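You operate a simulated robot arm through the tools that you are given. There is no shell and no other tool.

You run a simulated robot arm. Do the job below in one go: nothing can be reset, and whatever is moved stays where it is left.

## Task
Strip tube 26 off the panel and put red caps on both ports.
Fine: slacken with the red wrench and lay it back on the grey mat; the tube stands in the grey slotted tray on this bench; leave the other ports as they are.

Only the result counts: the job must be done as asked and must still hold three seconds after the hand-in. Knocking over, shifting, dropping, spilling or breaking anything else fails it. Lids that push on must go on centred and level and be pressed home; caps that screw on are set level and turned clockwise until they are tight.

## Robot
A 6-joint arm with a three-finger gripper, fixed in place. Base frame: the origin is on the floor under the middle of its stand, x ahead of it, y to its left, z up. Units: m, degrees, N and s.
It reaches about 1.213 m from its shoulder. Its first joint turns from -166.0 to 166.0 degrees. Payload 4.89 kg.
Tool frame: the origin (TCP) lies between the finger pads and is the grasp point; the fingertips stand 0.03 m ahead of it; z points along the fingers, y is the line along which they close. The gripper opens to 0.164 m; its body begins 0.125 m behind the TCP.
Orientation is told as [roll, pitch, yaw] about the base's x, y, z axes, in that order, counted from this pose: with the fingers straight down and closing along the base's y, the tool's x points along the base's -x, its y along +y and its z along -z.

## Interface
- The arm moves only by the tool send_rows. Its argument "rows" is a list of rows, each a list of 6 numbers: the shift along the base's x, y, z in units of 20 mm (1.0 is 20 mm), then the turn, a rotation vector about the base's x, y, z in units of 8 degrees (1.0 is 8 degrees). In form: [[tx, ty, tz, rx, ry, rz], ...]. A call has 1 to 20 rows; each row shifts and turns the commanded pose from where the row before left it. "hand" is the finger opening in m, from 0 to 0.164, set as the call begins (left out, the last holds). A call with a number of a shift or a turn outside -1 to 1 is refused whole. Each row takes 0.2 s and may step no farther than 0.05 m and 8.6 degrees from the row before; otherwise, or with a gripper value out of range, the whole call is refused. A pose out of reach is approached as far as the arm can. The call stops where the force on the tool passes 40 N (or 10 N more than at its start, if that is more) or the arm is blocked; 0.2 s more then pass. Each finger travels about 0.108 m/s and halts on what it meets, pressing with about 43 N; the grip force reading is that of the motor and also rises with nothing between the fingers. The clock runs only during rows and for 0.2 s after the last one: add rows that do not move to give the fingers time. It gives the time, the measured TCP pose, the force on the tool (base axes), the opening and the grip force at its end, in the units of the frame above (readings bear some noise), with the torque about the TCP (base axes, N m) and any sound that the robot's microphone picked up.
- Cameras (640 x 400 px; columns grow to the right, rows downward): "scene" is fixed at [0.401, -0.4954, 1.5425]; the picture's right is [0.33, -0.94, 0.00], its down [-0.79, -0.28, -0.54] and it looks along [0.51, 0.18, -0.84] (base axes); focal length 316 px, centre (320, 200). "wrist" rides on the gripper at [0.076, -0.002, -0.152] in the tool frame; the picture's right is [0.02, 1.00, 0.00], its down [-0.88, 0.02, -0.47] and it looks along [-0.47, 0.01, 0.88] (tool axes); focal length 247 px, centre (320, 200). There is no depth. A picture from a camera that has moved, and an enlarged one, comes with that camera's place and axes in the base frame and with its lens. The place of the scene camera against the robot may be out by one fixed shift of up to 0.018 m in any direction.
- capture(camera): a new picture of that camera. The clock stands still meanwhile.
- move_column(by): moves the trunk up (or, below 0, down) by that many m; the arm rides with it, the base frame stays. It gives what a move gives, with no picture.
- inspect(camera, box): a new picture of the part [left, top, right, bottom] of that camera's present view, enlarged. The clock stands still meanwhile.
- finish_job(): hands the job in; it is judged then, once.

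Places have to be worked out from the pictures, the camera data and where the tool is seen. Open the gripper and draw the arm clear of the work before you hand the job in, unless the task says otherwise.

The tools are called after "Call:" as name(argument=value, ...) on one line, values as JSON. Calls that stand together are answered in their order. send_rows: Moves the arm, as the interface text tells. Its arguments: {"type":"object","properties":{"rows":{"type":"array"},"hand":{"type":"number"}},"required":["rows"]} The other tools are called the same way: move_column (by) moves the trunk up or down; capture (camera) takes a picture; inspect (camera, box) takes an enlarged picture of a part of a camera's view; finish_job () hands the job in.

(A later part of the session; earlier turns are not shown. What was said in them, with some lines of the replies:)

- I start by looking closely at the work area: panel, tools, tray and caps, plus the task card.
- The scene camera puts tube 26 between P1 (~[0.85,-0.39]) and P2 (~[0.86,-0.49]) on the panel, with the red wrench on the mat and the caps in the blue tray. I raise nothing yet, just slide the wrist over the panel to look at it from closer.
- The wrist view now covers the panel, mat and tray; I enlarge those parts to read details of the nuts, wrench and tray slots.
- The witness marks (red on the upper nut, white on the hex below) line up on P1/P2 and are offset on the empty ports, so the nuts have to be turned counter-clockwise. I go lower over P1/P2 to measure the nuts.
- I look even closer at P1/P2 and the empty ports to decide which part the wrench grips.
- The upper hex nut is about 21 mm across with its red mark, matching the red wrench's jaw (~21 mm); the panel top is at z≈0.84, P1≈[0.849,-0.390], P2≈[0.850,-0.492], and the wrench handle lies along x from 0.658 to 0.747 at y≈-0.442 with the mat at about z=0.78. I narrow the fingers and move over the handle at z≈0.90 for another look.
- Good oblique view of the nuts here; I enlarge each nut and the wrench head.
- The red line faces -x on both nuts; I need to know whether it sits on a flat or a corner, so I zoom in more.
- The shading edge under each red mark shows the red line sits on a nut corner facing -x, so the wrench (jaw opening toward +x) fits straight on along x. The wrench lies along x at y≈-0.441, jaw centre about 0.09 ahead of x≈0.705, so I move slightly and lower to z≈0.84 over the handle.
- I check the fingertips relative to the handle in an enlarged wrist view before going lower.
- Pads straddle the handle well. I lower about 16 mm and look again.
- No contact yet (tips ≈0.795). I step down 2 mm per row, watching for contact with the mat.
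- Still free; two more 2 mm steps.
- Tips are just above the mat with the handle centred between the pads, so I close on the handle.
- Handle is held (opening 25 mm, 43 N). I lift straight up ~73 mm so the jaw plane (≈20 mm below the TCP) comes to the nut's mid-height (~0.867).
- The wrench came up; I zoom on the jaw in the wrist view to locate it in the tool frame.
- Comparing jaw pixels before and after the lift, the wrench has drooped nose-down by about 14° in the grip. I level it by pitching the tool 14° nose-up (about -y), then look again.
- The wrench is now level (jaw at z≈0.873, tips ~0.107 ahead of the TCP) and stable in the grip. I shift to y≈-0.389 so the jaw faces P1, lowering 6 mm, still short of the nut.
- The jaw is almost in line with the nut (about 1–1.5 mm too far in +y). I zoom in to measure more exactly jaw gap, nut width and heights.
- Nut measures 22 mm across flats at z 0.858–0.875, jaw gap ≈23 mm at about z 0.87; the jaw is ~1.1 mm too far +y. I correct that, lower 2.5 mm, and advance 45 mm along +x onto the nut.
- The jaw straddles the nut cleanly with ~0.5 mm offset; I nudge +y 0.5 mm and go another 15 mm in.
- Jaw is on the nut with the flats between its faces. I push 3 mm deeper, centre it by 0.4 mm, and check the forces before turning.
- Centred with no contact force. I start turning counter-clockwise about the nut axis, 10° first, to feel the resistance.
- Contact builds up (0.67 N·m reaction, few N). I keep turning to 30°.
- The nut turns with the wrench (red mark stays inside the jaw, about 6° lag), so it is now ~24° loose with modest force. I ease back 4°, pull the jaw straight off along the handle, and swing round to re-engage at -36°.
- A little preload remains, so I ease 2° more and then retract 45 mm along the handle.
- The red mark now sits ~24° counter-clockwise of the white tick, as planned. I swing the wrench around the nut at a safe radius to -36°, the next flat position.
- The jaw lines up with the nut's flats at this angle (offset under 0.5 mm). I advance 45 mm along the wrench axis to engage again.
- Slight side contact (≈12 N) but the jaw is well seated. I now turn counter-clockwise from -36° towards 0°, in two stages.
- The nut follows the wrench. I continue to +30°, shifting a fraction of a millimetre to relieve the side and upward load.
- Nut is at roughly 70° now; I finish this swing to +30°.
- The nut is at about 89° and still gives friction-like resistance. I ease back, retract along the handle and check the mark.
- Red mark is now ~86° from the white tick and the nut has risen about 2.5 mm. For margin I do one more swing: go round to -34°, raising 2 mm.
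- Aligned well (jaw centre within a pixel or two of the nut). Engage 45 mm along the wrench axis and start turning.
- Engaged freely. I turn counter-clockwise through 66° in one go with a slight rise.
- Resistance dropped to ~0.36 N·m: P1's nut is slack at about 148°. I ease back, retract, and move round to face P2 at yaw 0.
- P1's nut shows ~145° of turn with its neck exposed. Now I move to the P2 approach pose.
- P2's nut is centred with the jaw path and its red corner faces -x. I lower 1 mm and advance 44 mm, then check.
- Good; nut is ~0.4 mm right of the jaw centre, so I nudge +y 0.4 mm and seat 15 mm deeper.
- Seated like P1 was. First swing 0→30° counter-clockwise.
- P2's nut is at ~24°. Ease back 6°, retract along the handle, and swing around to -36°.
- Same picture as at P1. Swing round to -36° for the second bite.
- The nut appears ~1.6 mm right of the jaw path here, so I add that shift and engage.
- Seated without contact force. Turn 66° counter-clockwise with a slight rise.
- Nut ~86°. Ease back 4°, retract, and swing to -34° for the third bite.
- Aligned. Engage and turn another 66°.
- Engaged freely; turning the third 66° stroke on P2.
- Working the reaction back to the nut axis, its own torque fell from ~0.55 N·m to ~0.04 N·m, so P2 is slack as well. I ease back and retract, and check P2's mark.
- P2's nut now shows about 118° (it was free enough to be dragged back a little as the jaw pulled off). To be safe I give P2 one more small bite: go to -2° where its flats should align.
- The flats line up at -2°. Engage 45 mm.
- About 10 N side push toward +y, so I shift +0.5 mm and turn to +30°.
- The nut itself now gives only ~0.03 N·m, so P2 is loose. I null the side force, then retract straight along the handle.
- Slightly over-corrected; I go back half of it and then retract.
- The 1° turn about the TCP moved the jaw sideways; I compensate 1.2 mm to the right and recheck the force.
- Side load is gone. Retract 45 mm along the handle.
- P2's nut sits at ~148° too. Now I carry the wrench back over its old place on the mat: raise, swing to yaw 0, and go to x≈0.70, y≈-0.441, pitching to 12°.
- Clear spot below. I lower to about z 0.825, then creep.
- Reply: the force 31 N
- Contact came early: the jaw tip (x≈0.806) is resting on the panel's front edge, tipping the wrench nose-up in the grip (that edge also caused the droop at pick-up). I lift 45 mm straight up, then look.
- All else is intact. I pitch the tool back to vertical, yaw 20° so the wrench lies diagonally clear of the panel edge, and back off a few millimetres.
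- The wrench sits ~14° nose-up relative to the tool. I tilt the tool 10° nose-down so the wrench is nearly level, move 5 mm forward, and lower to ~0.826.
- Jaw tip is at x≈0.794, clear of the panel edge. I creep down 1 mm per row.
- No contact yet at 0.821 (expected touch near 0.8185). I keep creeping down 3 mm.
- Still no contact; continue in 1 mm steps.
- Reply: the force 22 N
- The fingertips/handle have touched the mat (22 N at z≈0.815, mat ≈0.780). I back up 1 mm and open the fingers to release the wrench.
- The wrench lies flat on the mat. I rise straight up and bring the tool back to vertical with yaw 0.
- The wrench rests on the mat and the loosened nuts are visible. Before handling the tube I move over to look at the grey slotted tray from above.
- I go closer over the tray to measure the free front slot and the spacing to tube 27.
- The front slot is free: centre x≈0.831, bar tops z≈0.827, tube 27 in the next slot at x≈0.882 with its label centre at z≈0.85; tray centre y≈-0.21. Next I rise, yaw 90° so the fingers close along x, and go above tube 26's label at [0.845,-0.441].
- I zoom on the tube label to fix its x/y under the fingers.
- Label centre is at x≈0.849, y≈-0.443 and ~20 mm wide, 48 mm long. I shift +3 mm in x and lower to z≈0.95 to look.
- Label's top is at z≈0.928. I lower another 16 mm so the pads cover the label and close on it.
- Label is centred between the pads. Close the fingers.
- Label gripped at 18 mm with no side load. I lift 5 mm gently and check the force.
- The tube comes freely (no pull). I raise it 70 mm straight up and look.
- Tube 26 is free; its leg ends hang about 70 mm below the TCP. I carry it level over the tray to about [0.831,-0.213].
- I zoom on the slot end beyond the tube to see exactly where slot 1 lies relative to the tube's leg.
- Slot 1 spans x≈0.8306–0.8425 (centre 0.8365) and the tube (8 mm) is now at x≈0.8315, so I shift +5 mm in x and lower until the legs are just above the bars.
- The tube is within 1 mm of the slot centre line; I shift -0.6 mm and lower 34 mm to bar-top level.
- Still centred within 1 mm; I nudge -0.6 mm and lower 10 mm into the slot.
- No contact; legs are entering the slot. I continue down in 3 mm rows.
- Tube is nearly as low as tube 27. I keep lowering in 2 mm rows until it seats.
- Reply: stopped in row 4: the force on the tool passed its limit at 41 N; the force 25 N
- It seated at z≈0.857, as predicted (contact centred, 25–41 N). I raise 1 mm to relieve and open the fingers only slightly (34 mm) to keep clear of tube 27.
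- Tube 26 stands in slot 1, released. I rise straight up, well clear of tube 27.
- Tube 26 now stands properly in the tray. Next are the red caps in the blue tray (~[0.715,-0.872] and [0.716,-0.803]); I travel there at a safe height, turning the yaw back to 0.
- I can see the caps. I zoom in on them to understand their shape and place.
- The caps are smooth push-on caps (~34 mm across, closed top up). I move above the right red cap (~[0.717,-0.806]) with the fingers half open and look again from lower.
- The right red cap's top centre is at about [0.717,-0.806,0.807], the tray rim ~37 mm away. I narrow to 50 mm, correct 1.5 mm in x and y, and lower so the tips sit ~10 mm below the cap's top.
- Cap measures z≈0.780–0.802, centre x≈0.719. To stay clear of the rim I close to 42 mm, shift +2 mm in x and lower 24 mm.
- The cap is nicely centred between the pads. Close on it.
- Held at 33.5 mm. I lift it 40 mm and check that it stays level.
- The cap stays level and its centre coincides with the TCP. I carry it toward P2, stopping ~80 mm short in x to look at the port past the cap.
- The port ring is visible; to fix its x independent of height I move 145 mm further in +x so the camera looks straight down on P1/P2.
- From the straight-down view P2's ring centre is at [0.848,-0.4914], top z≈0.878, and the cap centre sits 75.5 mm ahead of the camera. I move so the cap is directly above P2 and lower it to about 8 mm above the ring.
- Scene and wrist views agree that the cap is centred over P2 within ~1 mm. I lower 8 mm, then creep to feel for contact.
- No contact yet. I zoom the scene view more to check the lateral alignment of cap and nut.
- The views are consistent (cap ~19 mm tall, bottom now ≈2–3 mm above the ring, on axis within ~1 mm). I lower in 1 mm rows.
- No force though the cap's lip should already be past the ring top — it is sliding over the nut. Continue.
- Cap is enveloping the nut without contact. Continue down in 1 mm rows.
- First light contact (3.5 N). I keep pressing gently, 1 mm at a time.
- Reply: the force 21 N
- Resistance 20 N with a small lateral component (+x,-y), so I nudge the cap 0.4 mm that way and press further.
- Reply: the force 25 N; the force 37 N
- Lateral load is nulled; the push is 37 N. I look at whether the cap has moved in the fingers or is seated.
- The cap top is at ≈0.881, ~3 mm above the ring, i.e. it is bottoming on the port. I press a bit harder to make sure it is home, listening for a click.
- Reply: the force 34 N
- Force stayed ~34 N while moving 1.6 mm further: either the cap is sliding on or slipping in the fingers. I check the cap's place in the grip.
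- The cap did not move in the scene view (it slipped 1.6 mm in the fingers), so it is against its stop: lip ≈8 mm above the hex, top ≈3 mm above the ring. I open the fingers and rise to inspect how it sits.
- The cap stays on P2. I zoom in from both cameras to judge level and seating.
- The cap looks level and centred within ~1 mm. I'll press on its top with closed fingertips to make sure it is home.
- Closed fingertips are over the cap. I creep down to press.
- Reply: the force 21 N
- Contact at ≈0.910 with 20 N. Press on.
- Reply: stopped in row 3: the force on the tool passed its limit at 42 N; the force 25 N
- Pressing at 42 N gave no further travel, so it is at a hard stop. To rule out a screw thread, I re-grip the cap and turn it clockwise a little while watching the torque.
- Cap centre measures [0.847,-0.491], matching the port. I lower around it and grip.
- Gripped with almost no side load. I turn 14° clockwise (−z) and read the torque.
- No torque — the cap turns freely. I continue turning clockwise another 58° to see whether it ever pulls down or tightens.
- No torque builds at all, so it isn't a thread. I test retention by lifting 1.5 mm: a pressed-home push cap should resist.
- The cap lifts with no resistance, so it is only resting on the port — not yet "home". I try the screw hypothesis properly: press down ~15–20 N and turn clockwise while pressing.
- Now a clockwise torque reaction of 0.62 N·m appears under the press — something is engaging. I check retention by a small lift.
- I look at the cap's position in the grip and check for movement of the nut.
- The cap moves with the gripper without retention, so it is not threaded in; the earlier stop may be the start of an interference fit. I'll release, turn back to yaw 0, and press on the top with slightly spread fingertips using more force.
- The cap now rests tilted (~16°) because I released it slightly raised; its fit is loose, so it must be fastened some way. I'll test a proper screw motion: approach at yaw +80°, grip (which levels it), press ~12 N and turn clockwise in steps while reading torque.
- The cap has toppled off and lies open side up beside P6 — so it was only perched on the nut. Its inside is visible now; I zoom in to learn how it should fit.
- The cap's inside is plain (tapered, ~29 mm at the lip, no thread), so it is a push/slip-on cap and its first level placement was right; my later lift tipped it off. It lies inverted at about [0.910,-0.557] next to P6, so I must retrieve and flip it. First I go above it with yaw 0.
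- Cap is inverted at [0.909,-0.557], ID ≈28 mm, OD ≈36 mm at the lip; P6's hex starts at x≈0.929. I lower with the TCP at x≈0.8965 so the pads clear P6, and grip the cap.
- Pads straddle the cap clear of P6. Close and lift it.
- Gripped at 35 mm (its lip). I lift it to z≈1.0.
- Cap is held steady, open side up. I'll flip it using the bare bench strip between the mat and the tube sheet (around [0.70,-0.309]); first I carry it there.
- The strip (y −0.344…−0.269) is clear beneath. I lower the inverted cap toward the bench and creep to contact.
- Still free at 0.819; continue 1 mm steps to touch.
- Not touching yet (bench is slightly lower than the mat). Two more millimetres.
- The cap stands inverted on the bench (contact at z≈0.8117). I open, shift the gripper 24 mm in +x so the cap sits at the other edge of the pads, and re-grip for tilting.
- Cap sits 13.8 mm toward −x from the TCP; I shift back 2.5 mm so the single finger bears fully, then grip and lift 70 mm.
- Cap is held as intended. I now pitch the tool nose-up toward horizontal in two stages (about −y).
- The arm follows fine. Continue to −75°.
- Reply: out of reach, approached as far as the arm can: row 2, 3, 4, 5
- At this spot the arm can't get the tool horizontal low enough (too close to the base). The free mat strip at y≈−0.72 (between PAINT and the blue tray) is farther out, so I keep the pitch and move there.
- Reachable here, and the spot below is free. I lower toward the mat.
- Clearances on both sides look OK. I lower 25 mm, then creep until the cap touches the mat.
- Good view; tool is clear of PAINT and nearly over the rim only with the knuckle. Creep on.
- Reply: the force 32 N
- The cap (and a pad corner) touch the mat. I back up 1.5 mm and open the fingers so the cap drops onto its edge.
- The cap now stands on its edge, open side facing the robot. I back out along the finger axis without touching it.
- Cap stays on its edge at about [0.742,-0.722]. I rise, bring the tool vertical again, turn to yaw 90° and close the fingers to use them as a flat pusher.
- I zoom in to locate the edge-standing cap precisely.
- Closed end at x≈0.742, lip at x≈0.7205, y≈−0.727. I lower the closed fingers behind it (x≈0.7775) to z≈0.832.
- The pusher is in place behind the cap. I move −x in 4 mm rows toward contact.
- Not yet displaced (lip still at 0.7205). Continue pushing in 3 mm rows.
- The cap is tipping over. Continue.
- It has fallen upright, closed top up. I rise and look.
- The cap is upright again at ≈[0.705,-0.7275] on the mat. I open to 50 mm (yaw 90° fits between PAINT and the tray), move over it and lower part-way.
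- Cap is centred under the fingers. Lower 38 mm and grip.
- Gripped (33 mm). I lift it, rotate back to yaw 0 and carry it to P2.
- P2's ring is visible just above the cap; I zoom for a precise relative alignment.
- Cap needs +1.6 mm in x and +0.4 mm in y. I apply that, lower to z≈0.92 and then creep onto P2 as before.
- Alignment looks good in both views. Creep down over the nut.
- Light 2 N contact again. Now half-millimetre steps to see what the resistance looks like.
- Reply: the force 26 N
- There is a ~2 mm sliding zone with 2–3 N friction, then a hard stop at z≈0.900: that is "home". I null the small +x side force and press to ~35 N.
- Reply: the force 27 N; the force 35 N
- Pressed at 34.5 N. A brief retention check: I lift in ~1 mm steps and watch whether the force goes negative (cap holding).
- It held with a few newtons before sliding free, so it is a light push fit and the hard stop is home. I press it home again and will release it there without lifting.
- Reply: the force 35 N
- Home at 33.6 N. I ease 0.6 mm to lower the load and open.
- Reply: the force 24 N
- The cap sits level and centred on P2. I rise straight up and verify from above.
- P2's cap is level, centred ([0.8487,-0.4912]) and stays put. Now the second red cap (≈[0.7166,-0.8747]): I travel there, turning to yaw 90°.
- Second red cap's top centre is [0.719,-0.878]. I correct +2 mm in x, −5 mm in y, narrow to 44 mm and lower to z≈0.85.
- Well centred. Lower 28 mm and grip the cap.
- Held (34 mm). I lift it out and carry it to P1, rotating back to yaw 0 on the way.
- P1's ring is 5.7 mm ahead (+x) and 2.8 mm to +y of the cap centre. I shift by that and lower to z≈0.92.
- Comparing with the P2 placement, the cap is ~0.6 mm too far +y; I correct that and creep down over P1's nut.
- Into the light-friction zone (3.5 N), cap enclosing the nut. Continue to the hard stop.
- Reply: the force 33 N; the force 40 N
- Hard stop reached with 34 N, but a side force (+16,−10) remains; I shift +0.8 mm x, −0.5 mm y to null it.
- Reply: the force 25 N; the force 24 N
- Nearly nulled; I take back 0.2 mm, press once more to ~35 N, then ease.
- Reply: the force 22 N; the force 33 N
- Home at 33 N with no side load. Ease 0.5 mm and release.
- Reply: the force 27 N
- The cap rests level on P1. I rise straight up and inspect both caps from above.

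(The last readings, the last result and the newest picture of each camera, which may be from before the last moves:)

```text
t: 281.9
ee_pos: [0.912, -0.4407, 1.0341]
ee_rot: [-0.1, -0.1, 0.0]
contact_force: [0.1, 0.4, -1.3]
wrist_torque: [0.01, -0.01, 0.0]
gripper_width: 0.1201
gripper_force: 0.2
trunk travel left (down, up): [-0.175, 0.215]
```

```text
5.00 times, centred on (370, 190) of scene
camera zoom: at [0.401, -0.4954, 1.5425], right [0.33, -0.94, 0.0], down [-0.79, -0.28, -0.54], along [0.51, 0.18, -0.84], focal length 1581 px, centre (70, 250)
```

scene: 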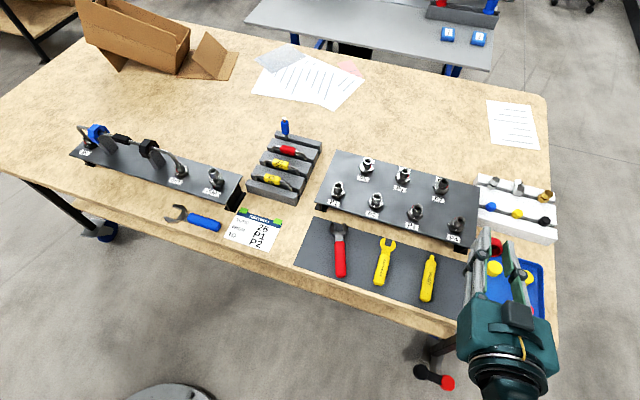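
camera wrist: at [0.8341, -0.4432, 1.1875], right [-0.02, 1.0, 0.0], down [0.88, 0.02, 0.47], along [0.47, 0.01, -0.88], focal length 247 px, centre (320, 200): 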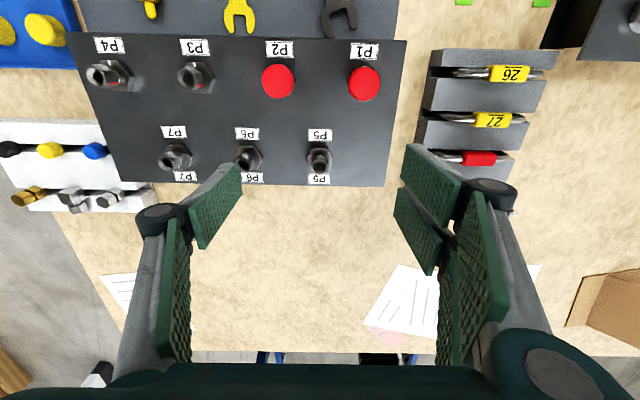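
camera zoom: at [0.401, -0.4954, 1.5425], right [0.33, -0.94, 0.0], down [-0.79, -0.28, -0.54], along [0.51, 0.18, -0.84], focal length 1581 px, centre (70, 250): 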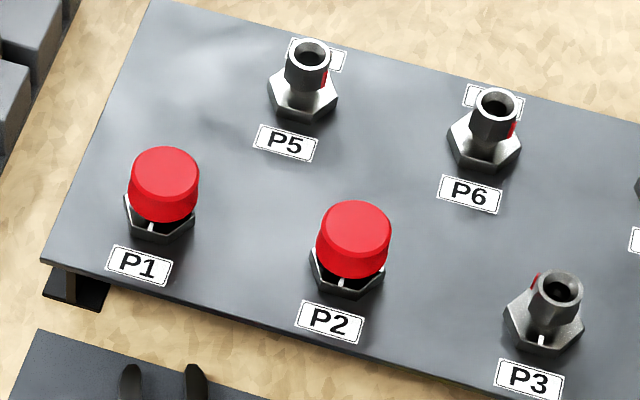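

Both red caps sit level on P1 and P2. I open the gripper fully and draw the arm clear, back toward the starting pose, at a safe height.

Call:
send_rows(rows=[[0, 0, 0.9, 0, 0, 0], [0, 0, 0.9, 0, 0, 0], [0, 0, 0.9, 0, 0, 0], [0, 0, 0.9, 0, 0, 0], [-0.9, 0.6, 0.6, 0, 0, 0], [-0.9, 0.8, 0.6, 0, 0, 0], [-0.9, 0.9, 0.6, 0, 0, 0], [-0.9, 0.9, 0.3, 0, 0, 0], [-0.9, 0.9, 0, 0, 0, 0], [-0.9, 0.9, 0, 0, 0, 0], [-0.9, 0.9, 0, 0, 0, 0], [-0.9, 0.9, 0, 0, 0, 0], [-0.9, 0.9, 0, 0, 0, 0], [-0.9, 0.9, 0, 0, 0, 0], [-0.9, 0.9, 0, 0, 0, 0], [-0.9, 0.9, 0, 0, 0, 0], [-0.9, 0.9, 0, 0, 0, 0], [-0.9, 0.9, 0, 0, 0, 0], [-0.9, 0.9, 0, 0, 0, 0], [0, 0, 0, 0, 0, 0]], hand=0.164)

Call:
capture(camera="scene")

Call:
inspect(camera="scene", box=[310, 150, 430, 230])

Call:
inspect(camera="scene", box=[290, 210, 480, 330])

Call:
inspect(camera="scene", box=[230, 110, 340, 210])

```text
t: 286.1
ee_pos: [0.6403, -0.1789, 1.1475]
ee_rot: [0.0, 0.0, 0.0]
contact_force: [0.3, -0.1, 0.7]
wrist_torque: [0.0, -0.08, 0.0]
gripper_width: 0.164
gripper_force: 0.1
trunk travel left (down, up): [-0.175, 0.215]
```

```text
taken
```

scene: 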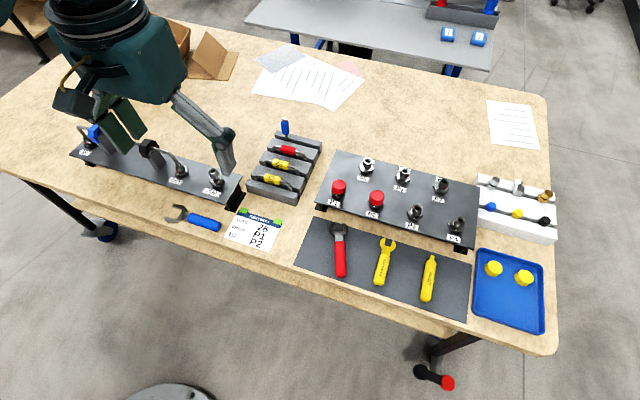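

```text
5.00 times, centred on (370, 190) of scene
camera zoom: at [0.401, -0.4954, 1.5425], right [0.33, -0.94, 0.0], down [-0.79, -0.28, -0.54], along [0.51, 0.18, -0.84], focal length 1581 px, centre (70, 250)
```

zoom: 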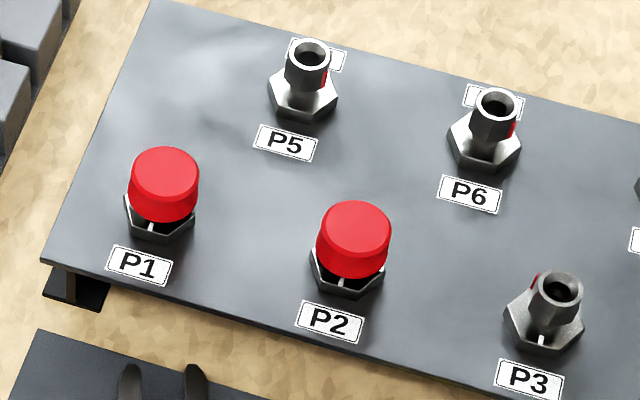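

```text
3.33 times, centred on (385, 270) of scene
camera zoom: at [0.401, -0.4954, 1.5425], right [0.33, -0.94, 0.0], down [-0.79, -0.28, -0.54], along [0.51, 0.18, -0.84], focal length 1054 px, centre (103, -33)
```

zoom: 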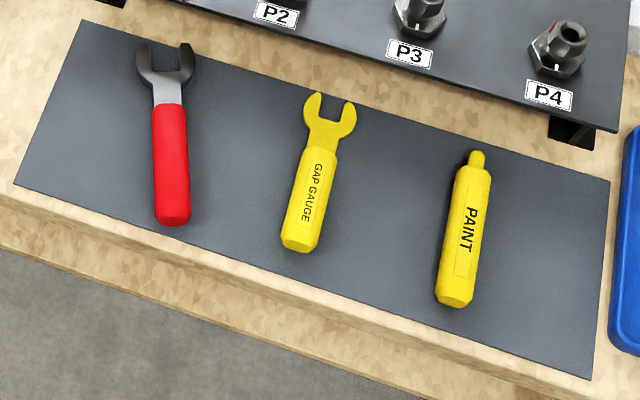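

```text
4.00 times, centred on (285, 160) of scene
camera zoom: at [0.401, -0.4954, 1.5425], right [0.33, -0.94, 0.0], down [-0.79, -0.28, -0.54], along [0.51, 0.18, -0.84], focal length 1264 px, centre (460, 360)
```

zoom: 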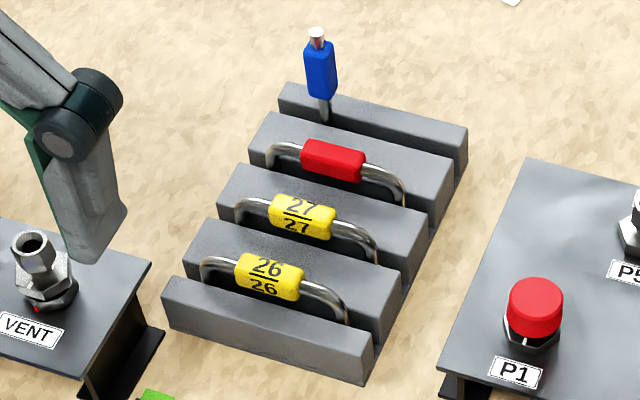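

Everything is in place: caps on P1/P2, tube 26 in the slotted tray, wrench on the mat, other items untouched. One last close look at the two caps for level before handing in.

Call:
inspect(camera="scene", box=[324, 172, 356, 200])

Call:
inspect(camera="scene", box=[362, 182, 394, 210])

```text
14.29 times, centred on (340, 186) of scene
camera zoom: at [0.401, -0.4954, 1.5425], right [0.33, -0.94, 0.0], down [-0.79, -0.28, -0.54], along [0.51, 0.18, -0.84], focal length 4516 px, centre (34, 400)
```

zoom: 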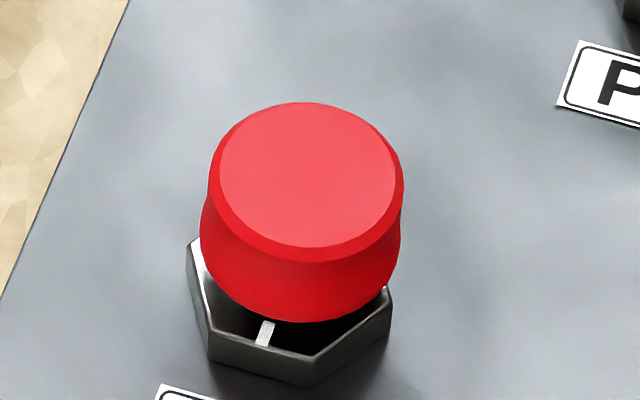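

```text
14.29 times, centred on (378, 196) of scene
camera zoom: at [0.401, -0.4954, 1.5425], right [0.33, -0.94, 0.0], down [-0.79, -0.28, -0.54], along [0.51, 0.18, -0.84], focal length 4516 px, centre (-509, 257)
```

zoom: 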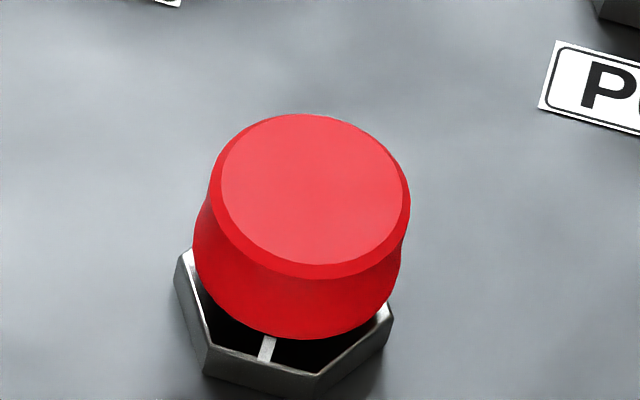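

Both cap tops show the ellipse ratio expected of a level face, and the arm is clear with the gripper open. I hand in the job.

Call:
finish_job()

```text
The job is handed in.
```

The job is handed in. Tube 26 is off the panel, and both its ports, P1 and P2, have a red cap.

- **Nuts:** both are turned about 145–150° counter-clockwise, and by the end they gave almost no resistance to the wrench. Each nut also rose by about 4 mm.
- **Red wrench:** it lies back on the grey mat, at a slight angle to where it was.
- **Tube 26:** it stands in the front slot of the grey slotted tray, next to tube 27.
- **Red caps:** both are level and within about 1.5 mm of centre, pressed to a firm stop with about 33 N. No click was heard. The fit is light: on P2 a small lift freed the cap, so I pressed it home again.

Two things went wrong along the way:

- **Dropped cap:** while I was testing the P2 cap it came off and landed upside down beside P6. I picked it up, turned it over on the mat and refitted it. P6 looks the same as before.
- **Wrench on the panel edge:** on my first try at laying the wrench down, its jaw pressed on the panel's front edge with about 30 N. Nothing visibly moved.

The other ports, tubes and tools look unchanged in the final pictures. The gripper is open and the arm is clear of the work.
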